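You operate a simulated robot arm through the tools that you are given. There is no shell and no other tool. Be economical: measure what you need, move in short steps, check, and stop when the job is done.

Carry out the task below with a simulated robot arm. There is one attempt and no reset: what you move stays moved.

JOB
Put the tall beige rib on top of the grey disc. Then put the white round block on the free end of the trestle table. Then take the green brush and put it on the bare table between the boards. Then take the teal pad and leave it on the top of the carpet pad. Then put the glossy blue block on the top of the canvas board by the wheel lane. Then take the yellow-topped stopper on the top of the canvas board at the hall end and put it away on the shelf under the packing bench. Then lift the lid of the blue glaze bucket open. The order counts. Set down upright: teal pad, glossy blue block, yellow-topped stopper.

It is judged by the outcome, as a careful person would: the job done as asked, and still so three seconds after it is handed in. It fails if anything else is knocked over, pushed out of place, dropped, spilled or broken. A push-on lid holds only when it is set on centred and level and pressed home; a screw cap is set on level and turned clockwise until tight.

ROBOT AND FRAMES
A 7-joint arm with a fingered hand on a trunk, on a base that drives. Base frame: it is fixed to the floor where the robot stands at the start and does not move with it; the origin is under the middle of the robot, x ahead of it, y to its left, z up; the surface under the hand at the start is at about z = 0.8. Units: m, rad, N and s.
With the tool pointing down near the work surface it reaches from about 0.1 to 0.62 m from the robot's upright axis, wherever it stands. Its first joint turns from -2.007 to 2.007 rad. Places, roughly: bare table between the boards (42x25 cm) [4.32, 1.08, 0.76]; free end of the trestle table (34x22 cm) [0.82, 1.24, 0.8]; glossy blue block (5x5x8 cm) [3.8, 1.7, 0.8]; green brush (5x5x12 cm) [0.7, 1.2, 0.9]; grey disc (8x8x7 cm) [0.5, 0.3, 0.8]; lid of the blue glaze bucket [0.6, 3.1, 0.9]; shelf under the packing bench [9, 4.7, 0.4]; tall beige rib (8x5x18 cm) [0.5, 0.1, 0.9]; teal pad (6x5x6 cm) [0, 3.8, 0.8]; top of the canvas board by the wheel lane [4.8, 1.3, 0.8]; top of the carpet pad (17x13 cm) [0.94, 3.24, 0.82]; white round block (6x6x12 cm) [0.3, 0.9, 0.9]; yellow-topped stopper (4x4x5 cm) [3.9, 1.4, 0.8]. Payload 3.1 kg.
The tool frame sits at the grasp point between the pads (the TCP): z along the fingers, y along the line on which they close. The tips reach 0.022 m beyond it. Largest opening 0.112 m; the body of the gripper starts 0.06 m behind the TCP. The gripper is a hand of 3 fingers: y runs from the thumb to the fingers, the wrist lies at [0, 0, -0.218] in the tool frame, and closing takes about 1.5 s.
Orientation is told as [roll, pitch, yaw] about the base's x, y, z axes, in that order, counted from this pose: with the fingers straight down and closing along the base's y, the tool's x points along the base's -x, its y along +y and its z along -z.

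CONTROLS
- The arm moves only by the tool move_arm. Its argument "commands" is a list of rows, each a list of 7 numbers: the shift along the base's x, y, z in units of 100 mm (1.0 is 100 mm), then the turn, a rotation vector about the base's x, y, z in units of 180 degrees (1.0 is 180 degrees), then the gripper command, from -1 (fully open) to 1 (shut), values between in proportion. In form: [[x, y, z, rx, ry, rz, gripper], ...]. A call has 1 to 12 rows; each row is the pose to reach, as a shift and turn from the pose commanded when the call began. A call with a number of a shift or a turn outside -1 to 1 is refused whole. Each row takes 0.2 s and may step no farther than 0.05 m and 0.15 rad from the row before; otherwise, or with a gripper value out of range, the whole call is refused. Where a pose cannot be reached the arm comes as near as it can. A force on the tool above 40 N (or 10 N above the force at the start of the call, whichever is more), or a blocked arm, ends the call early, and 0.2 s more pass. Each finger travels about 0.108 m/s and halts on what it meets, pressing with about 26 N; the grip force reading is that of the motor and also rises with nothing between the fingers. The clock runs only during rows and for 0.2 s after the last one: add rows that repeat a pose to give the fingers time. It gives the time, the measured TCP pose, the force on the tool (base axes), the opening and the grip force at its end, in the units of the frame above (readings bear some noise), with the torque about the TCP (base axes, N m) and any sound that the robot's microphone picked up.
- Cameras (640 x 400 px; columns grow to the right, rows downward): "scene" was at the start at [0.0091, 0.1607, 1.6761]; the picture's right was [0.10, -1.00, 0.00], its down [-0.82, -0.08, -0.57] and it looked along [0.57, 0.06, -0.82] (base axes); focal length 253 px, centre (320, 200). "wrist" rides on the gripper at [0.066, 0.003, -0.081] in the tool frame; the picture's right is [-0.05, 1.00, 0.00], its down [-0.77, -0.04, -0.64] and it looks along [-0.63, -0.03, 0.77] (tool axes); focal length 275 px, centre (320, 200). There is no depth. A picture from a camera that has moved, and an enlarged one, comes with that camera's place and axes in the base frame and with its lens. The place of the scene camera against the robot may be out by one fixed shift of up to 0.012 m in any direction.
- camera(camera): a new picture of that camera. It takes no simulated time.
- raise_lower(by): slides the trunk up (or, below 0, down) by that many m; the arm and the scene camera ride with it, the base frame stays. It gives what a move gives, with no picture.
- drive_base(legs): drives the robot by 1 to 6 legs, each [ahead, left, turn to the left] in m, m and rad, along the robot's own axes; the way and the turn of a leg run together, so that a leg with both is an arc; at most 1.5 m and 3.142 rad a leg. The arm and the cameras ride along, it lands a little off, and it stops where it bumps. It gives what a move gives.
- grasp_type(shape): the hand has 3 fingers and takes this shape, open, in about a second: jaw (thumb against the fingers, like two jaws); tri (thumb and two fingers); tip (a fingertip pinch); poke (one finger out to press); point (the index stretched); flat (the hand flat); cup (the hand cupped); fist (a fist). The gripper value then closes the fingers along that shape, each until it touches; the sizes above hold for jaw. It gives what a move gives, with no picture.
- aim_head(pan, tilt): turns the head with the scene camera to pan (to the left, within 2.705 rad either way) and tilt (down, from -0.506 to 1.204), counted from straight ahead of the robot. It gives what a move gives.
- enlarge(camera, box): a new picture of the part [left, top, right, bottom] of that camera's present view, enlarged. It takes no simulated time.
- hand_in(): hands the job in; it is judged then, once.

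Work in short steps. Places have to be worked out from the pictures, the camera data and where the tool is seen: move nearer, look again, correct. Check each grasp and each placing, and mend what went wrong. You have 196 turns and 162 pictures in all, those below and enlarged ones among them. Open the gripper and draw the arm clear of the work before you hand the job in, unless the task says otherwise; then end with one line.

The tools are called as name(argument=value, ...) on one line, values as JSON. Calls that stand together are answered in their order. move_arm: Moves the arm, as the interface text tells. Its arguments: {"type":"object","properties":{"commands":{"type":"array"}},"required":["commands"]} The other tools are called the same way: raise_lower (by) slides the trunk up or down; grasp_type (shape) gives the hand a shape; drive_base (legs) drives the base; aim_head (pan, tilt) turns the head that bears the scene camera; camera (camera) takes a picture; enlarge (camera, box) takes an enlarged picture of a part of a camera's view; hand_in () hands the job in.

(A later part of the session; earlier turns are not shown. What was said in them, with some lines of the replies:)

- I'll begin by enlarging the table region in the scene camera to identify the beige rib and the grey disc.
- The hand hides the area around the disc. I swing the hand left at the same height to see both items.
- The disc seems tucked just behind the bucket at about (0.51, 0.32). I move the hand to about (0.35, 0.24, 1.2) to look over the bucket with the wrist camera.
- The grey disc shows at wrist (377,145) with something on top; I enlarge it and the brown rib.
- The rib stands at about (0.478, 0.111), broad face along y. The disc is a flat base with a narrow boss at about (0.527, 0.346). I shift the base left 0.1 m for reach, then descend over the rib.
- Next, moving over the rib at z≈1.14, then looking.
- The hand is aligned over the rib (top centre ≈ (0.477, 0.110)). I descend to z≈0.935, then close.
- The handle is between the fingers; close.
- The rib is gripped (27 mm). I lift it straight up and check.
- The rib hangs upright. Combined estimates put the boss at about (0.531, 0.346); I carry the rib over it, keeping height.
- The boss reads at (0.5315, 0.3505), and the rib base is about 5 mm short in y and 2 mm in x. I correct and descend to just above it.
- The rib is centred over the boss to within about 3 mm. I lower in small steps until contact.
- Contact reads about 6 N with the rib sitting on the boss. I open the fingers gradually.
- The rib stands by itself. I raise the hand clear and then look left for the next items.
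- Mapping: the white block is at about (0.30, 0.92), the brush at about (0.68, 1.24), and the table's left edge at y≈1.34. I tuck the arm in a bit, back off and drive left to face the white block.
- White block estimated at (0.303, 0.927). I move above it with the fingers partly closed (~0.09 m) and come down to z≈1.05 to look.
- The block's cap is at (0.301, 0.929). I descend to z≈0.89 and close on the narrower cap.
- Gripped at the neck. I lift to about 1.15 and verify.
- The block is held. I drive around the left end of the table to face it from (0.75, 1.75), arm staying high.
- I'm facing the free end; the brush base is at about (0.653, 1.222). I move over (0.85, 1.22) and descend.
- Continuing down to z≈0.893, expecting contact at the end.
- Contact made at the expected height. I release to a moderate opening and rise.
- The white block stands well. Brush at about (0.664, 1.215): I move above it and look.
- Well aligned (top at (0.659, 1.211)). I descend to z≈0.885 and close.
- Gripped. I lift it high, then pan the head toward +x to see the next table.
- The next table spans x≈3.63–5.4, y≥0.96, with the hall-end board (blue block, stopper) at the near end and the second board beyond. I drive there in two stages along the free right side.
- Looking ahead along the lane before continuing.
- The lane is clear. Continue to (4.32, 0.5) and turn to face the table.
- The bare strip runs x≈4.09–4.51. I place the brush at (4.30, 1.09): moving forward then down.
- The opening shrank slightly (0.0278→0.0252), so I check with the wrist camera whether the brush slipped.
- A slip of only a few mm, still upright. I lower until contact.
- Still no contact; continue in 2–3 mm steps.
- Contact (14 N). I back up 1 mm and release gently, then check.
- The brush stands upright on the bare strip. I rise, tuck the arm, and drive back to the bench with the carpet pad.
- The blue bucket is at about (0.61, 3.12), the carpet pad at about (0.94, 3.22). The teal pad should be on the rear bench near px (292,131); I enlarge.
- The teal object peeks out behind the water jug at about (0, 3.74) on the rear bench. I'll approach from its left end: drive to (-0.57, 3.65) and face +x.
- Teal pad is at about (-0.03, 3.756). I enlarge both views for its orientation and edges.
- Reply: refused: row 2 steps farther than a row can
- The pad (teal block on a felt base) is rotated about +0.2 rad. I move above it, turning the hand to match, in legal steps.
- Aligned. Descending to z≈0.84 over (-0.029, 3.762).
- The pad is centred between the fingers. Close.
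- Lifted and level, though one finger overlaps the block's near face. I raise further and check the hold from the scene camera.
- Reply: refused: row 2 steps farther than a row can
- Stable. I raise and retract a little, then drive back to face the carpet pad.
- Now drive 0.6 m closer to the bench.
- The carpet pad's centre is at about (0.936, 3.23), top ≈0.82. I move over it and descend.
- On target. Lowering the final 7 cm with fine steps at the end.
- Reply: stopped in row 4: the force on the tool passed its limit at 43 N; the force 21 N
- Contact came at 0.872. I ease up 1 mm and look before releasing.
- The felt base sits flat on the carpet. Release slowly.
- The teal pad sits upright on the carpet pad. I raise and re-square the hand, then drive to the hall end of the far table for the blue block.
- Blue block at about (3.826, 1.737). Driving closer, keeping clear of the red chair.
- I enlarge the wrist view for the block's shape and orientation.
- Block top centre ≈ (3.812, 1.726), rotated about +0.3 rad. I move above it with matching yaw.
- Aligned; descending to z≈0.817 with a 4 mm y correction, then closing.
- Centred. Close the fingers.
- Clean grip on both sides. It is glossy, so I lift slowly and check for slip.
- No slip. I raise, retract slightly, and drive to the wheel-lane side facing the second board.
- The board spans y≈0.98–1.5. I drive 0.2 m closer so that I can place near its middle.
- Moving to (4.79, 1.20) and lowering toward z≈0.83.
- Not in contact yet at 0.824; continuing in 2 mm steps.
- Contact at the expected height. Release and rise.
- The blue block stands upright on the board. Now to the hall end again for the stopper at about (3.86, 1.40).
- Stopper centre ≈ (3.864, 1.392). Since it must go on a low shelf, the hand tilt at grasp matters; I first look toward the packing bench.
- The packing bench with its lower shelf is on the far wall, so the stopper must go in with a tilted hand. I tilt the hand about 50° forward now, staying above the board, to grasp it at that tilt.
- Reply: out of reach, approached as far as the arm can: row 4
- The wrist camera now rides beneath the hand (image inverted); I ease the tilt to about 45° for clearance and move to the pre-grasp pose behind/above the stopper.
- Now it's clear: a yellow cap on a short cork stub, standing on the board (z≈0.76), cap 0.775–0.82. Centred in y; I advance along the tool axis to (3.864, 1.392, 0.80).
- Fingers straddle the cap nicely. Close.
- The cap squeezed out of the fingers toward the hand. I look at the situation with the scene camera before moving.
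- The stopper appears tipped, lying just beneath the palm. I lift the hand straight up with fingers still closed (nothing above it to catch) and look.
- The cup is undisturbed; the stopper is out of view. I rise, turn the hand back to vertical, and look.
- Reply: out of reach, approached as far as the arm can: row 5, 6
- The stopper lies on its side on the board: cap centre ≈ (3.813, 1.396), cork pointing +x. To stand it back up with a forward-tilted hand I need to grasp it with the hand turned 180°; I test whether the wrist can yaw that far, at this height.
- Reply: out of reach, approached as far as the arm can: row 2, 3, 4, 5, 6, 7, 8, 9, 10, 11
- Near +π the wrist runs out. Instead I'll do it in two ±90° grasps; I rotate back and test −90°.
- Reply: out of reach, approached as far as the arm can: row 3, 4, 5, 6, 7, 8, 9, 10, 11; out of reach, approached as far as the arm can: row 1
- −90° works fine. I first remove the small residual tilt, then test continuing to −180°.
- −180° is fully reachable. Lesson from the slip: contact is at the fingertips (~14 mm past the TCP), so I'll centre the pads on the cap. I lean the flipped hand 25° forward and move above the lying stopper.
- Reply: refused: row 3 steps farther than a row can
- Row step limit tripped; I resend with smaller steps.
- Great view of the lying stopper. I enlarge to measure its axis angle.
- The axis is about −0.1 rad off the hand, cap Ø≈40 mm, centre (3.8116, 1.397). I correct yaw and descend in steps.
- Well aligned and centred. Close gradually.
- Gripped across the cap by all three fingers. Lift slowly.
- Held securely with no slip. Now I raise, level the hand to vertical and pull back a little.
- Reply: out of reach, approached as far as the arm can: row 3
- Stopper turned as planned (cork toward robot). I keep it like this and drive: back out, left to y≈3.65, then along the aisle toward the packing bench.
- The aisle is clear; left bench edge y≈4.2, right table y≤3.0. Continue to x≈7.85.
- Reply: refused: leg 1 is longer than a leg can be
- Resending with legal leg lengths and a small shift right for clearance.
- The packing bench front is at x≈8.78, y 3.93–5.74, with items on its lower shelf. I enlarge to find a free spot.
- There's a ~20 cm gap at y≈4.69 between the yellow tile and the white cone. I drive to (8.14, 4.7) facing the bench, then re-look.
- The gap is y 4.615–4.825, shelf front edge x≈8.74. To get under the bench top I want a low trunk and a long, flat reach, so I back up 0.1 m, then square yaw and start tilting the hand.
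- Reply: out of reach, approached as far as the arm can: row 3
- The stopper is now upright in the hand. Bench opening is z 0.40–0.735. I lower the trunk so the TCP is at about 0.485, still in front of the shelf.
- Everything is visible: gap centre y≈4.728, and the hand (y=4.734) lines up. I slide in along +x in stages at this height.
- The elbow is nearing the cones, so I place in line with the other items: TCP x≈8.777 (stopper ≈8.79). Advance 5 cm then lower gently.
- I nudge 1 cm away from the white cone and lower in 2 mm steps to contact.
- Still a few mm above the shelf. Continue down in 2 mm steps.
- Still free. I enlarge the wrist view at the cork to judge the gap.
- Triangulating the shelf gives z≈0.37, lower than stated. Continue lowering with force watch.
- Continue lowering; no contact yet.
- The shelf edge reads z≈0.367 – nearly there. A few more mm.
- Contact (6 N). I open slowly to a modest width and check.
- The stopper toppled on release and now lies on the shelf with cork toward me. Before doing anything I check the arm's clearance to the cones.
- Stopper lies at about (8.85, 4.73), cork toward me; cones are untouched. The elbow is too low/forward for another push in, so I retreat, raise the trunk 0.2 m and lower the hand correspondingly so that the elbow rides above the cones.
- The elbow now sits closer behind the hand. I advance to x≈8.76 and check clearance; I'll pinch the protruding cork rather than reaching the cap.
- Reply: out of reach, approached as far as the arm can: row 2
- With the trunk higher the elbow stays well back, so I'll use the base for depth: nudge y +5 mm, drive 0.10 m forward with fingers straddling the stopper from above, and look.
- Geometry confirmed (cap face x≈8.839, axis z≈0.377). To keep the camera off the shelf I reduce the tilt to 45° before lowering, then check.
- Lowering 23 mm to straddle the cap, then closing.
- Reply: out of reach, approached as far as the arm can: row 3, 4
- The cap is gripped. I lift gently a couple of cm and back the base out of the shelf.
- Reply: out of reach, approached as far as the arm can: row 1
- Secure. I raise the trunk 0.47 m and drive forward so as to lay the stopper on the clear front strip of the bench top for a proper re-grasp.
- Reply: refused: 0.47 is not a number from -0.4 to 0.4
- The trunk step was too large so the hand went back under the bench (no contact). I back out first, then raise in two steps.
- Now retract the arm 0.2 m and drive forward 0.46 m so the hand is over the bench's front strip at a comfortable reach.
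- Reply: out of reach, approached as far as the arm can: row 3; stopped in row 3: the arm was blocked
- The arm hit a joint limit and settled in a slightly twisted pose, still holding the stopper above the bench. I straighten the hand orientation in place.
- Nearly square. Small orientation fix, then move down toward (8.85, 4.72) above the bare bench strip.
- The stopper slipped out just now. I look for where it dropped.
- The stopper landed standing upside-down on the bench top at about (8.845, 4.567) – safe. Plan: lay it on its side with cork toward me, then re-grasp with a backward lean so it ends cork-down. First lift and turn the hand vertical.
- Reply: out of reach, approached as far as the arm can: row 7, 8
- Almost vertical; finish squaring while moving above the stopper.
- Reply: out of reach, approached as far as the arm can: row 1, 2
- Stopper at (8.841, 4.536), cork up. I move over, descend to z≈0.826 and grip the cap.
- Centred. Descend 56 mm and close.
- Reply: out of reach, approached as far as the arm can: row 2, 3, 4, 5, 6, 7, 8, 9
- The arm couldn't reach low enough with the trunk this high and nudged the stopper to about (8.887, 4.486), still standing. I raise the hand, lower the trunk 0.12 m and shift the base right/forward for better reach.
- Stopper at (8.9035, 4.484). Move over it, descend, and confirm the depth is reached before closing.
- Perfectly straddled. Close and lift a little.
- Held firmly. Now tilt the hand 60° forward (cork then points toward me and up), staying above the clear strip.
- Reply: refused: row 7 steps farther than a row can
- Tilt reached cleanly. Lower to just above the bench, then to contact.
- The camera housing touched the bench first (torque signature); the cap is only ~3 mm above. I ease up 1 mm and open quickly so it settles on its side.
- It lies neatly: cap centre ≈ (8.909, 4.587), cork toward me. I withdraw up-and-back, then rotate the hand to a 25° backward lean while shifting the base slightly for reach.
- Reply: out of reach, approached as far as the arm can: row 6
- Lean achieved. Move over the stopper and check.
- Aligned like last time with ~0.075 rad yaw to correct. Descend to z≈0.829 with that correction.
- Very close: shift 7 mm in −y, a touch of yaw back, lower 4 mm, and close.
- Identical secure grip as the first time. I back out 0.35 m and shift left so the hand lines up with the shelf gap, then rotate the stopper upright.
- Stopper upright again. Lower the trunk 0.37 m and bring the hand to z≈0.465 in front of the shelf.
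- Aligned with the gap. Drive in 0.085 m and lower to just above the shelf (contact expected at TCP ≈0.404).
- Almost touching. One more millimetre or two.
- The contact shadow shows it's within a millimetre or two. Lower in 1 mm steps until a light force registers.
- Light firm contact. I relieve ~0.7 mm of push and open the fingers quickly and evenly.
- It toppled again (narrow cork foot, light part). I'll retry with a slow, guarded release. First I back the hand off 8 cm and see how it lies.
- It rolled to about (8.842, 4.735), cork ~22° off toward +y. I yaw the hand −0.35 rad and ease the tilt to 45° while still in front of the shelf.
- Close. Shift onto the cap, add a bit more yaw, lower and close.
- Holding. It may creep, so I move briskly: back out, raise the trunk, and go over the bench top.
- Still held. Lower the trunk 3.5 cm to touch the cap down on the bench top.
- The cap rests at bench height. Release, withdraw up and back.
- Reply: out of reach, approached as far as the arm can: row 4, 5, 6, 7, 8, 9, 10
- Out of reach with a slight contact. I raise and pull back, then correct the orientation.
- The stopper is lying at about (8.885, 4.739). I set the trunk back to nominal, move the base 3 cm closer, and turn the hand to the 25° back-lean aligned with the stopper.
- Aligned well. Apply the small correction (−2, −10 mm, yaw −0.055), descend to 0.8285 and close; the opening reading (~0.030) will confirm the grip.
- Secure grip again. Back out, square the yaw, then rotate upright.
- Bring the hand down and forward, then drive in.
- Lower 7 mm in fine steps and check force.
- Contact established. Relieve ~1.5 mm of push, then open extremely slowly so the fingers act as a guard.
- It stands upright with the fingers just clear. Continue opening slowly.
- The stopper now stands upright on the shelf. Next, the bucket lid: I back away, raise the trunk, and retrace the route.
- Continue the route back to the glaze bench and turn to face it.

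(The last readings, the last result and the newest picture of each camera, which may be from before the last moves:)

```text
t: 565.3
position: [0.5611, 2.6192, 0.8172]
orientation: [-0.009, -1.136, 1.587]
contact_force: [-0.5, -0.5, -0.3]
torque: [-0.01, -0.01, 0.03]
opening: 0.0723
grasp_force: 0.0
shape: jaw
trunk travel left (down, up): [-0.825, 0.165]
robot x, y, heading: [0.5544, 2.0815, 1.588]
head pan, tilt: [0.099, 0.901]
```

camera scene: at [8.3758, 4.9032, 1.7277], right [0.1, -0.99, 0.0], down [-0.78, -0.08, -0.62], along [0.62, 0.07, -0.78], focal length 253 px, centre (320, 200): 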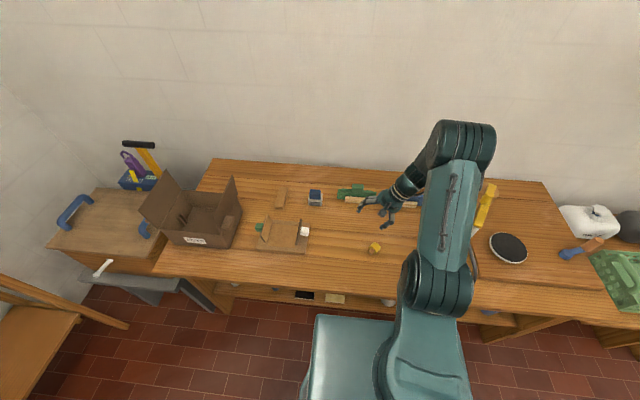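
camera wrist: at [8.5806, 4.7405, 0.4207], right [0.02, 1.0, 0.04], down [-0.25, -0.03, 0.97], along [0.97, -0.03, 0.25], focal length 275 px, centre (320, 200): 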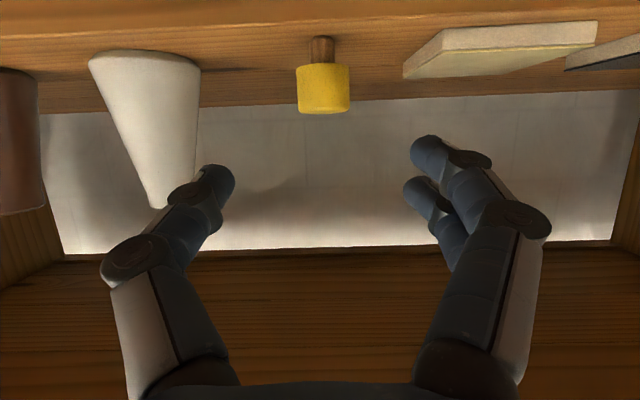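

Close the fingers, raise the hand to z≈0.95, and approach the bench to just short of the bucket handle.

move_arm(commands=[[0, 0, 0.4, 0, 0, 0, 0.2], [0, 0, 0.8, 0, 0, 0, 0.6], [0, 0, 1.0, 0, 0, 0, 1], [0, 0, 1.0, 0, 0, 0, 1], [0, 0, 1.0, 0, 0, 0, 1]])

drive_base(legs=[[0.35, -0.045, -0.017]])

camera(camera="wrist")

```text
t: 566.5
position: [0.5616, 2.6166, 0.9178]
orientation: [-0.007, -1.134, 1.592]
contact_force: [0.7, 0.8, -0.2]
torque: [-0.02, -0.01, -0.05]
opening: 0.0001
grasp_force: 25.6
shape: jaw
trunk travel left (down, up): [-0.825, 0.165]
robot x, y, heading: [0.5515, 2.0807, 1.588]
head pan, tilt: [0.099, 0.901]
```

```text
t: 568.8
position: [0.6103, 2.9649, 0.9176]
orientation: [-0.009, -1.134, 1.574]
contact_force: [0.1, 0.2, 0.1]
torque: [-0.01, -0.01, 0.0]
opening: 0.0001
grasp_force: 26.2
shape: jaw
trunk travel left (down, up): [-0.825, 0.165]
robot x, y, heading: [0.5925, 2.4296, 1.576]
head pan, tilt: [0.099, 0.901]
```

```text
2 pictures are left
camera wrist: at [0.6062, 2.8645, 0.8904], right [-1.0, 0.02, 0.04], down [0.03, -0.25, 0.97], along [0.03, 0.97, 0.25], focal length 275 px, centre (320, 200)
```

wrist: 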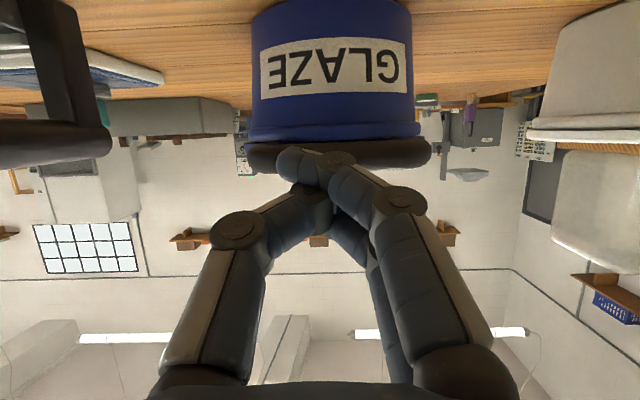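

The handle bar (z≈0.90, centred x≈0.60) is just ahead and above the fingertips' path. I lower to 0.858, and drive 5.5 cm so the fingertips slip under the bar.

move_arm(commands=[[-0.04, 0, -0.3, 0, 0, 0, 1], [-0.08, 0, -0.6, 0, 0, 0, 1], [-0.08, 0, -0.6, 0, 0, 0, 1]])

drive_base(legs=[[0.055, 0, 0]])

```text
t: 569.6
position: [0.5997, 2.9642, 0.8562]
orientation: [-0.008, -1.136, 1.574]
contact_force: [-0.3, 0.0, 0.2]
torque: [0.0, 0.01, 0.0]
opening: 0.0
grasp_force: 25.8
shape: jaw
trunk travel left (down, up): [-0.825, 0.165]
robot x, y, heading: [0.5957, 2.428, 1.58]
head pan, tilt: [0.099, 0.901]
```

```text
t: 570.5
position: [0.6, 3.0199, 0.8557]
orientation: [-0.008, -1.133, 1.573]
contact_force: [0.3, -0.2, 0.3]
torque: [0.0, 0.03, -0.01]
opening: 0.0001
grasp_force: 25.9
shape: jaw
trunk travel left (down, up): [-0.825, 0.165]
robot x, y, heading: [0.5898, 2.4854, 1.574]
head pan, tilt: [0.099, 0.901]
```

Fingers are under the bar. I lift along the hinge arc, first ~20°, and watch the force.

move_arm(commands=[[0, 0, 0.2, 0, 0, 0, 1], [0, 0.02, 0.4, 0, 0, 0, 1], [0, 0.03, 0.6, 0, 0, 0, 1], [0, 0.05, 0.8, 0, 0, 0, 1], [0, 0.11, 1.0, 0, 0, 0, 1]])

```text
t: 571.7
position: [0.6011, 3.0296, 0.9554]
orientation: [-0.009, -1.134, 1.574]
contact_force: [-0.4, -0.2, -1.2]
torque: [0.02, 0.01, 0.01]
opening: 0.0
grasp_force: 26.1
shape: jaw
trunk travel left (down, up): [-0.825, 0.165]
robot x, y, heading: [0.5938, 2.4849, 1.573]
head pan, tilt: [0.099, 0.901]
```

Force is small; I check with the wrist camera whether the lid is on the fingers.

camera(camera="wrist")

```text
1 pictures are left
camera wrist: at [0.5972, 2.9292, 0.9292], right [-1.0, 0.02, 0.04], down [0.03, -0.25, 0.97], along [0.03, 0.97, 0.25], focal length 275 px, centre (320, 200)
```

wrist: 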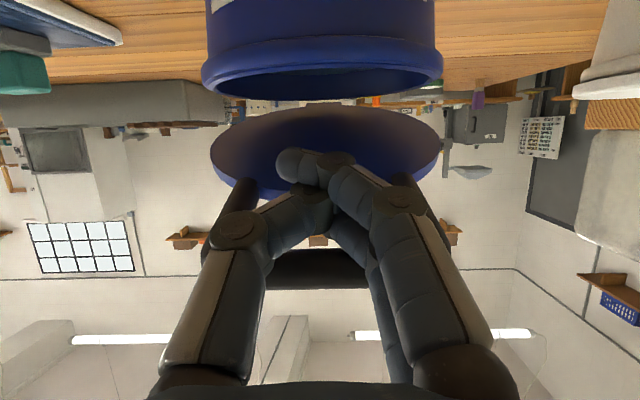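

The lid is lifting, with my fingers under it inside the handle loop. Continue along the arc to ~60°.

move_arm(commands=[[0, 0.06, 0.15, 0, 0, 0, 1], [0, 0.12, 0.26, 0, 0, 0, 1], [0, 0.25, 0.47, 0, 0, 0, 1], [0, 0.42, 0.69, 0, 0, 0, 1], [0, 0.6, 0.86, 0, 0, 0, 1], [0, 0.82, 1.0, 0, 0, 0, 1]])

```text
t: 573.1
position: [0.6007, 3.1126, 1.0565]
orientation: [-0.01, -1.134, 1.575]
contact_force: [-0.2, -0.6, 0.0]
torque: [0.04, -0.01, 0.02]
opening: 0.0
grasp_force: 25.8
shape: jaw
trunk travel left (down, up): [-0.825, 0.165]
robot x, y, heading: [0.5956, 2.4809, 1.573]
head pan, tilt: [0.099, 0.901]
```

Proceed toward vertical with the arm, then push past it by driving forward slightly.

move_arm(commands=[[0, 0.15, 0.09, 0, 0, 0, 1], [0, 0.3, 0.17, 0, 0, 0, 1], [0, 0.42, 0.22, 0, 0, 0, 1]])

drive_base(legs=[[0.1, 0, 0]])

```text
t: 573.9
position: [0.6018, 3.1537, 1.0803]
orientation: [-0.008, -1.138, 1.573]
contact_force: [0.8, -3.8, 6.8]
torque: [0.02, 0.09, -0.03]
opening: 0.0
grasp_force: 26.0
shape: jaw
trunk travel left (down, up): [-0.825, 0.165]
robot x, y, heading: [0.5902, 2.4854, 1.578]
head pan, tilt: [0.099, 0.901]
```

```text
t: 574.9
position: [0.599, 3.195, 1.085]
orientation: [-0.014, -1.153, 1.578]
contact_force: [-2.2, -3.3, 16.8]
torque: [0.25, -0.36, 0.1]
opening: 0.0
grasp_force: 25.8
shape: jaw
trunk travel left (down, up): [-0.825, 0.165]
robot x, y, heading: [0.5905, 2.5221, 1.573]
head pan, tilt: [0.099, 0.901]
stopped in leg 1: the force on the tool passed its limit at 45 N (the readings are from after the stop); the commanded pose is now the measured one
```

The tool met resistance (pressing down on the lid edge, likely near its stop). I relieve upward/back slightly and use the last picture to judge.

move_arm(commands=[[0, -0.05, 0.1, 0, 0, 0, 1], [0, -0.1, 0.15, 0, 0, 0, 1]])

enlarge(camera="scene", box=[200, 120, 460, 300])

```text
t: 575.5
position: [0.6008, 3.1818, 1.0983]
orientation: [-0.008, -1.143, 1.573]
contact_force: [0.0, 0.8, 0.5]
torque: [0.0, 0.02, -0.03]
opening: 0.0
grasp_force: 26.0
shape: jaw
trunk travel left (down, up): [-0.825, 0.165]
robot x, y, heading: [0.5909, 2.5217, 1.574]
head pan, tilt: [0.099, 0.901]
```

```text
2.22 times, centred on (330, 210) of scene
camera zoom: at [0.4295, 2.5339, 1.6805], right [0.99, 0.11, 0.0], down [0.08, -0.78, -0.62], along [-0.07, 0.62, -0.78], focal length 562 px, centre (298, 178)
```

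zoom: 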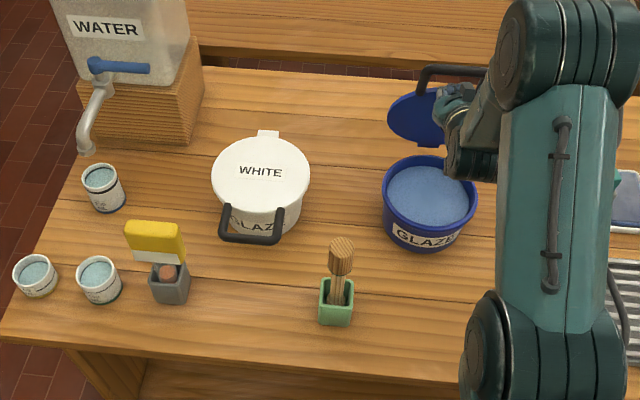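

The lid is up to about 76°, with my fingertips jammed on its rim edge. I lower the fingers to bear on its underside (z≈1.03) and push it past vertical.

move_arm(commands=[[0, -0.25, -0.1, 0, 0, 0, 1], [0, -0.45, -0.3, 0, 0, 0, 1], [0, -0.5, -0.55, 0, 0, 0, 1], [0, -0.5, -0.6, 0, 0, 0, 1]])

move_arm(commands=[[0, 0.15, 0, 0, 0, 0, 1], [0, 0.3, 0, 0, 0, 0, 1], [0, 0.45, 0, 0, 0, 0, 1]])

drive_base(legs=[[0.06, 0, 0]])

```text
t: 576.5
position: [0.6008, 3.1341, 1.0385]
orientation: [-0.009, -1.147, 1.573]
contact_force: [0.2, -0.1, -0.3]
torque: [0.03, -0.01, 0.01]
opening: 0.0001
grasp_force: 26.0
shape: jaw
trunk travel left (down, up): [-0.825, 0.165]
robot x, y, heading: [0.5938, 2.5191, 1.575]
head pan, tilt: [0.099, 0.901]
```

```text
t: 577.3
position: [0.6011, 3.1801, 1.0362]
orientation: [-0.008, -1.145, 1.572]
contact_force: [-0.1, 0.6, -0.1]
torque: [0.03, -0.03, -0.02]
opening: 0.0
grasp_force: 26.1
shape: jaw
trunk travel left (down, up): [-0.825, 0.165]
robot x, y, heading: [0.5936, 2.5216, 1.58]
head pan, tilt: [0.099, 0.901]
```

```text
t: 578.3
position: [0.5995, 3.2246, 1.0309]
orientation: [-0.007, -1.123, 1.577]
contact_force: [1.2, -8.5, -1.0]
torque: [0.07, 0.03, -0.24]
opening: 0.0001
grasp_force: 25.6
shape: jaw
trunk travel left (down, up): [-0.825, 0.165]
robot x, y, heading: [0.5917, 2.5703, 1.577]
head pan, tilt: [0.099, 0.901]
stopped in leg 1: the force on the tool passed its limit at 56 N (the readings are from after the stop); the commanded pose is now the measured one
```

The lid hit its stop at about 90° – fully open. I withdraw straight back, away from the bucket.

drive_base(legs=[[-0.1, 0, 0], [-0.4, 0, 0]])

```text
t: 581.5
position: [0.6043, 2.7457, 1.0324]
orientation: [-0.01, -1.125, 1.574]
contact_force: [-0.6, -0.1, -0.1]
torque: [0.02, -0.01, 0.02]
opening: 0.0
grasp_force: 26.1
shape: jaw
trunk travel left (down, up): [-0.825, 0.165]
robot x, y, heading: [0.5965, 2.0923, 1.57]
head pan, tilt: [0.099, 0.901]
```

Arm is clear of the work with no contact; I open the gripper.

move_arm(commands=[[0, 0, 0, 0, 0, 0, 0], [0, 0, 0, 0, 0, 0, -1], [0, 0, 0, 0, 0, 0, -1], [0, 0, 0, 0, 0, 0, -1], [0, 0, 0, 0, 0, 0, -1], [0, 0, 0, 0, 0, 0, -1]])

```text
t: 582.9
position: [0.6045, 2.7455, 1.0305]
orientation: [-0.009, -1.126, 1.574]
contact_force: [-0.4, 0.0, 0.5]
torque: [0.01, -0.03, -0.01]
opening: 0.1117
grasp_force: 0.0
shape: jaw
trunk travel left (down, up): [-0.825, 0.165]
robot x, y, heading: [0.591, 2.0923, 1.569]
head pan, tilt: [0.099, 0.901]
```

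The gripper is open and everything has been done in order, so I hand the job in.

hand_in()

```text
The job is handed in.
```

All seven steps were carried out in order, but I can't confirm two points: no pictures were left to check that the bucket lid stayed open (last seen at about 76°, then pushed to its stop), and the arm touched something on the packing bench that may have shifted a green rack; the stopper also fell over or was dropped several times before it finally stood upright on the shelf.
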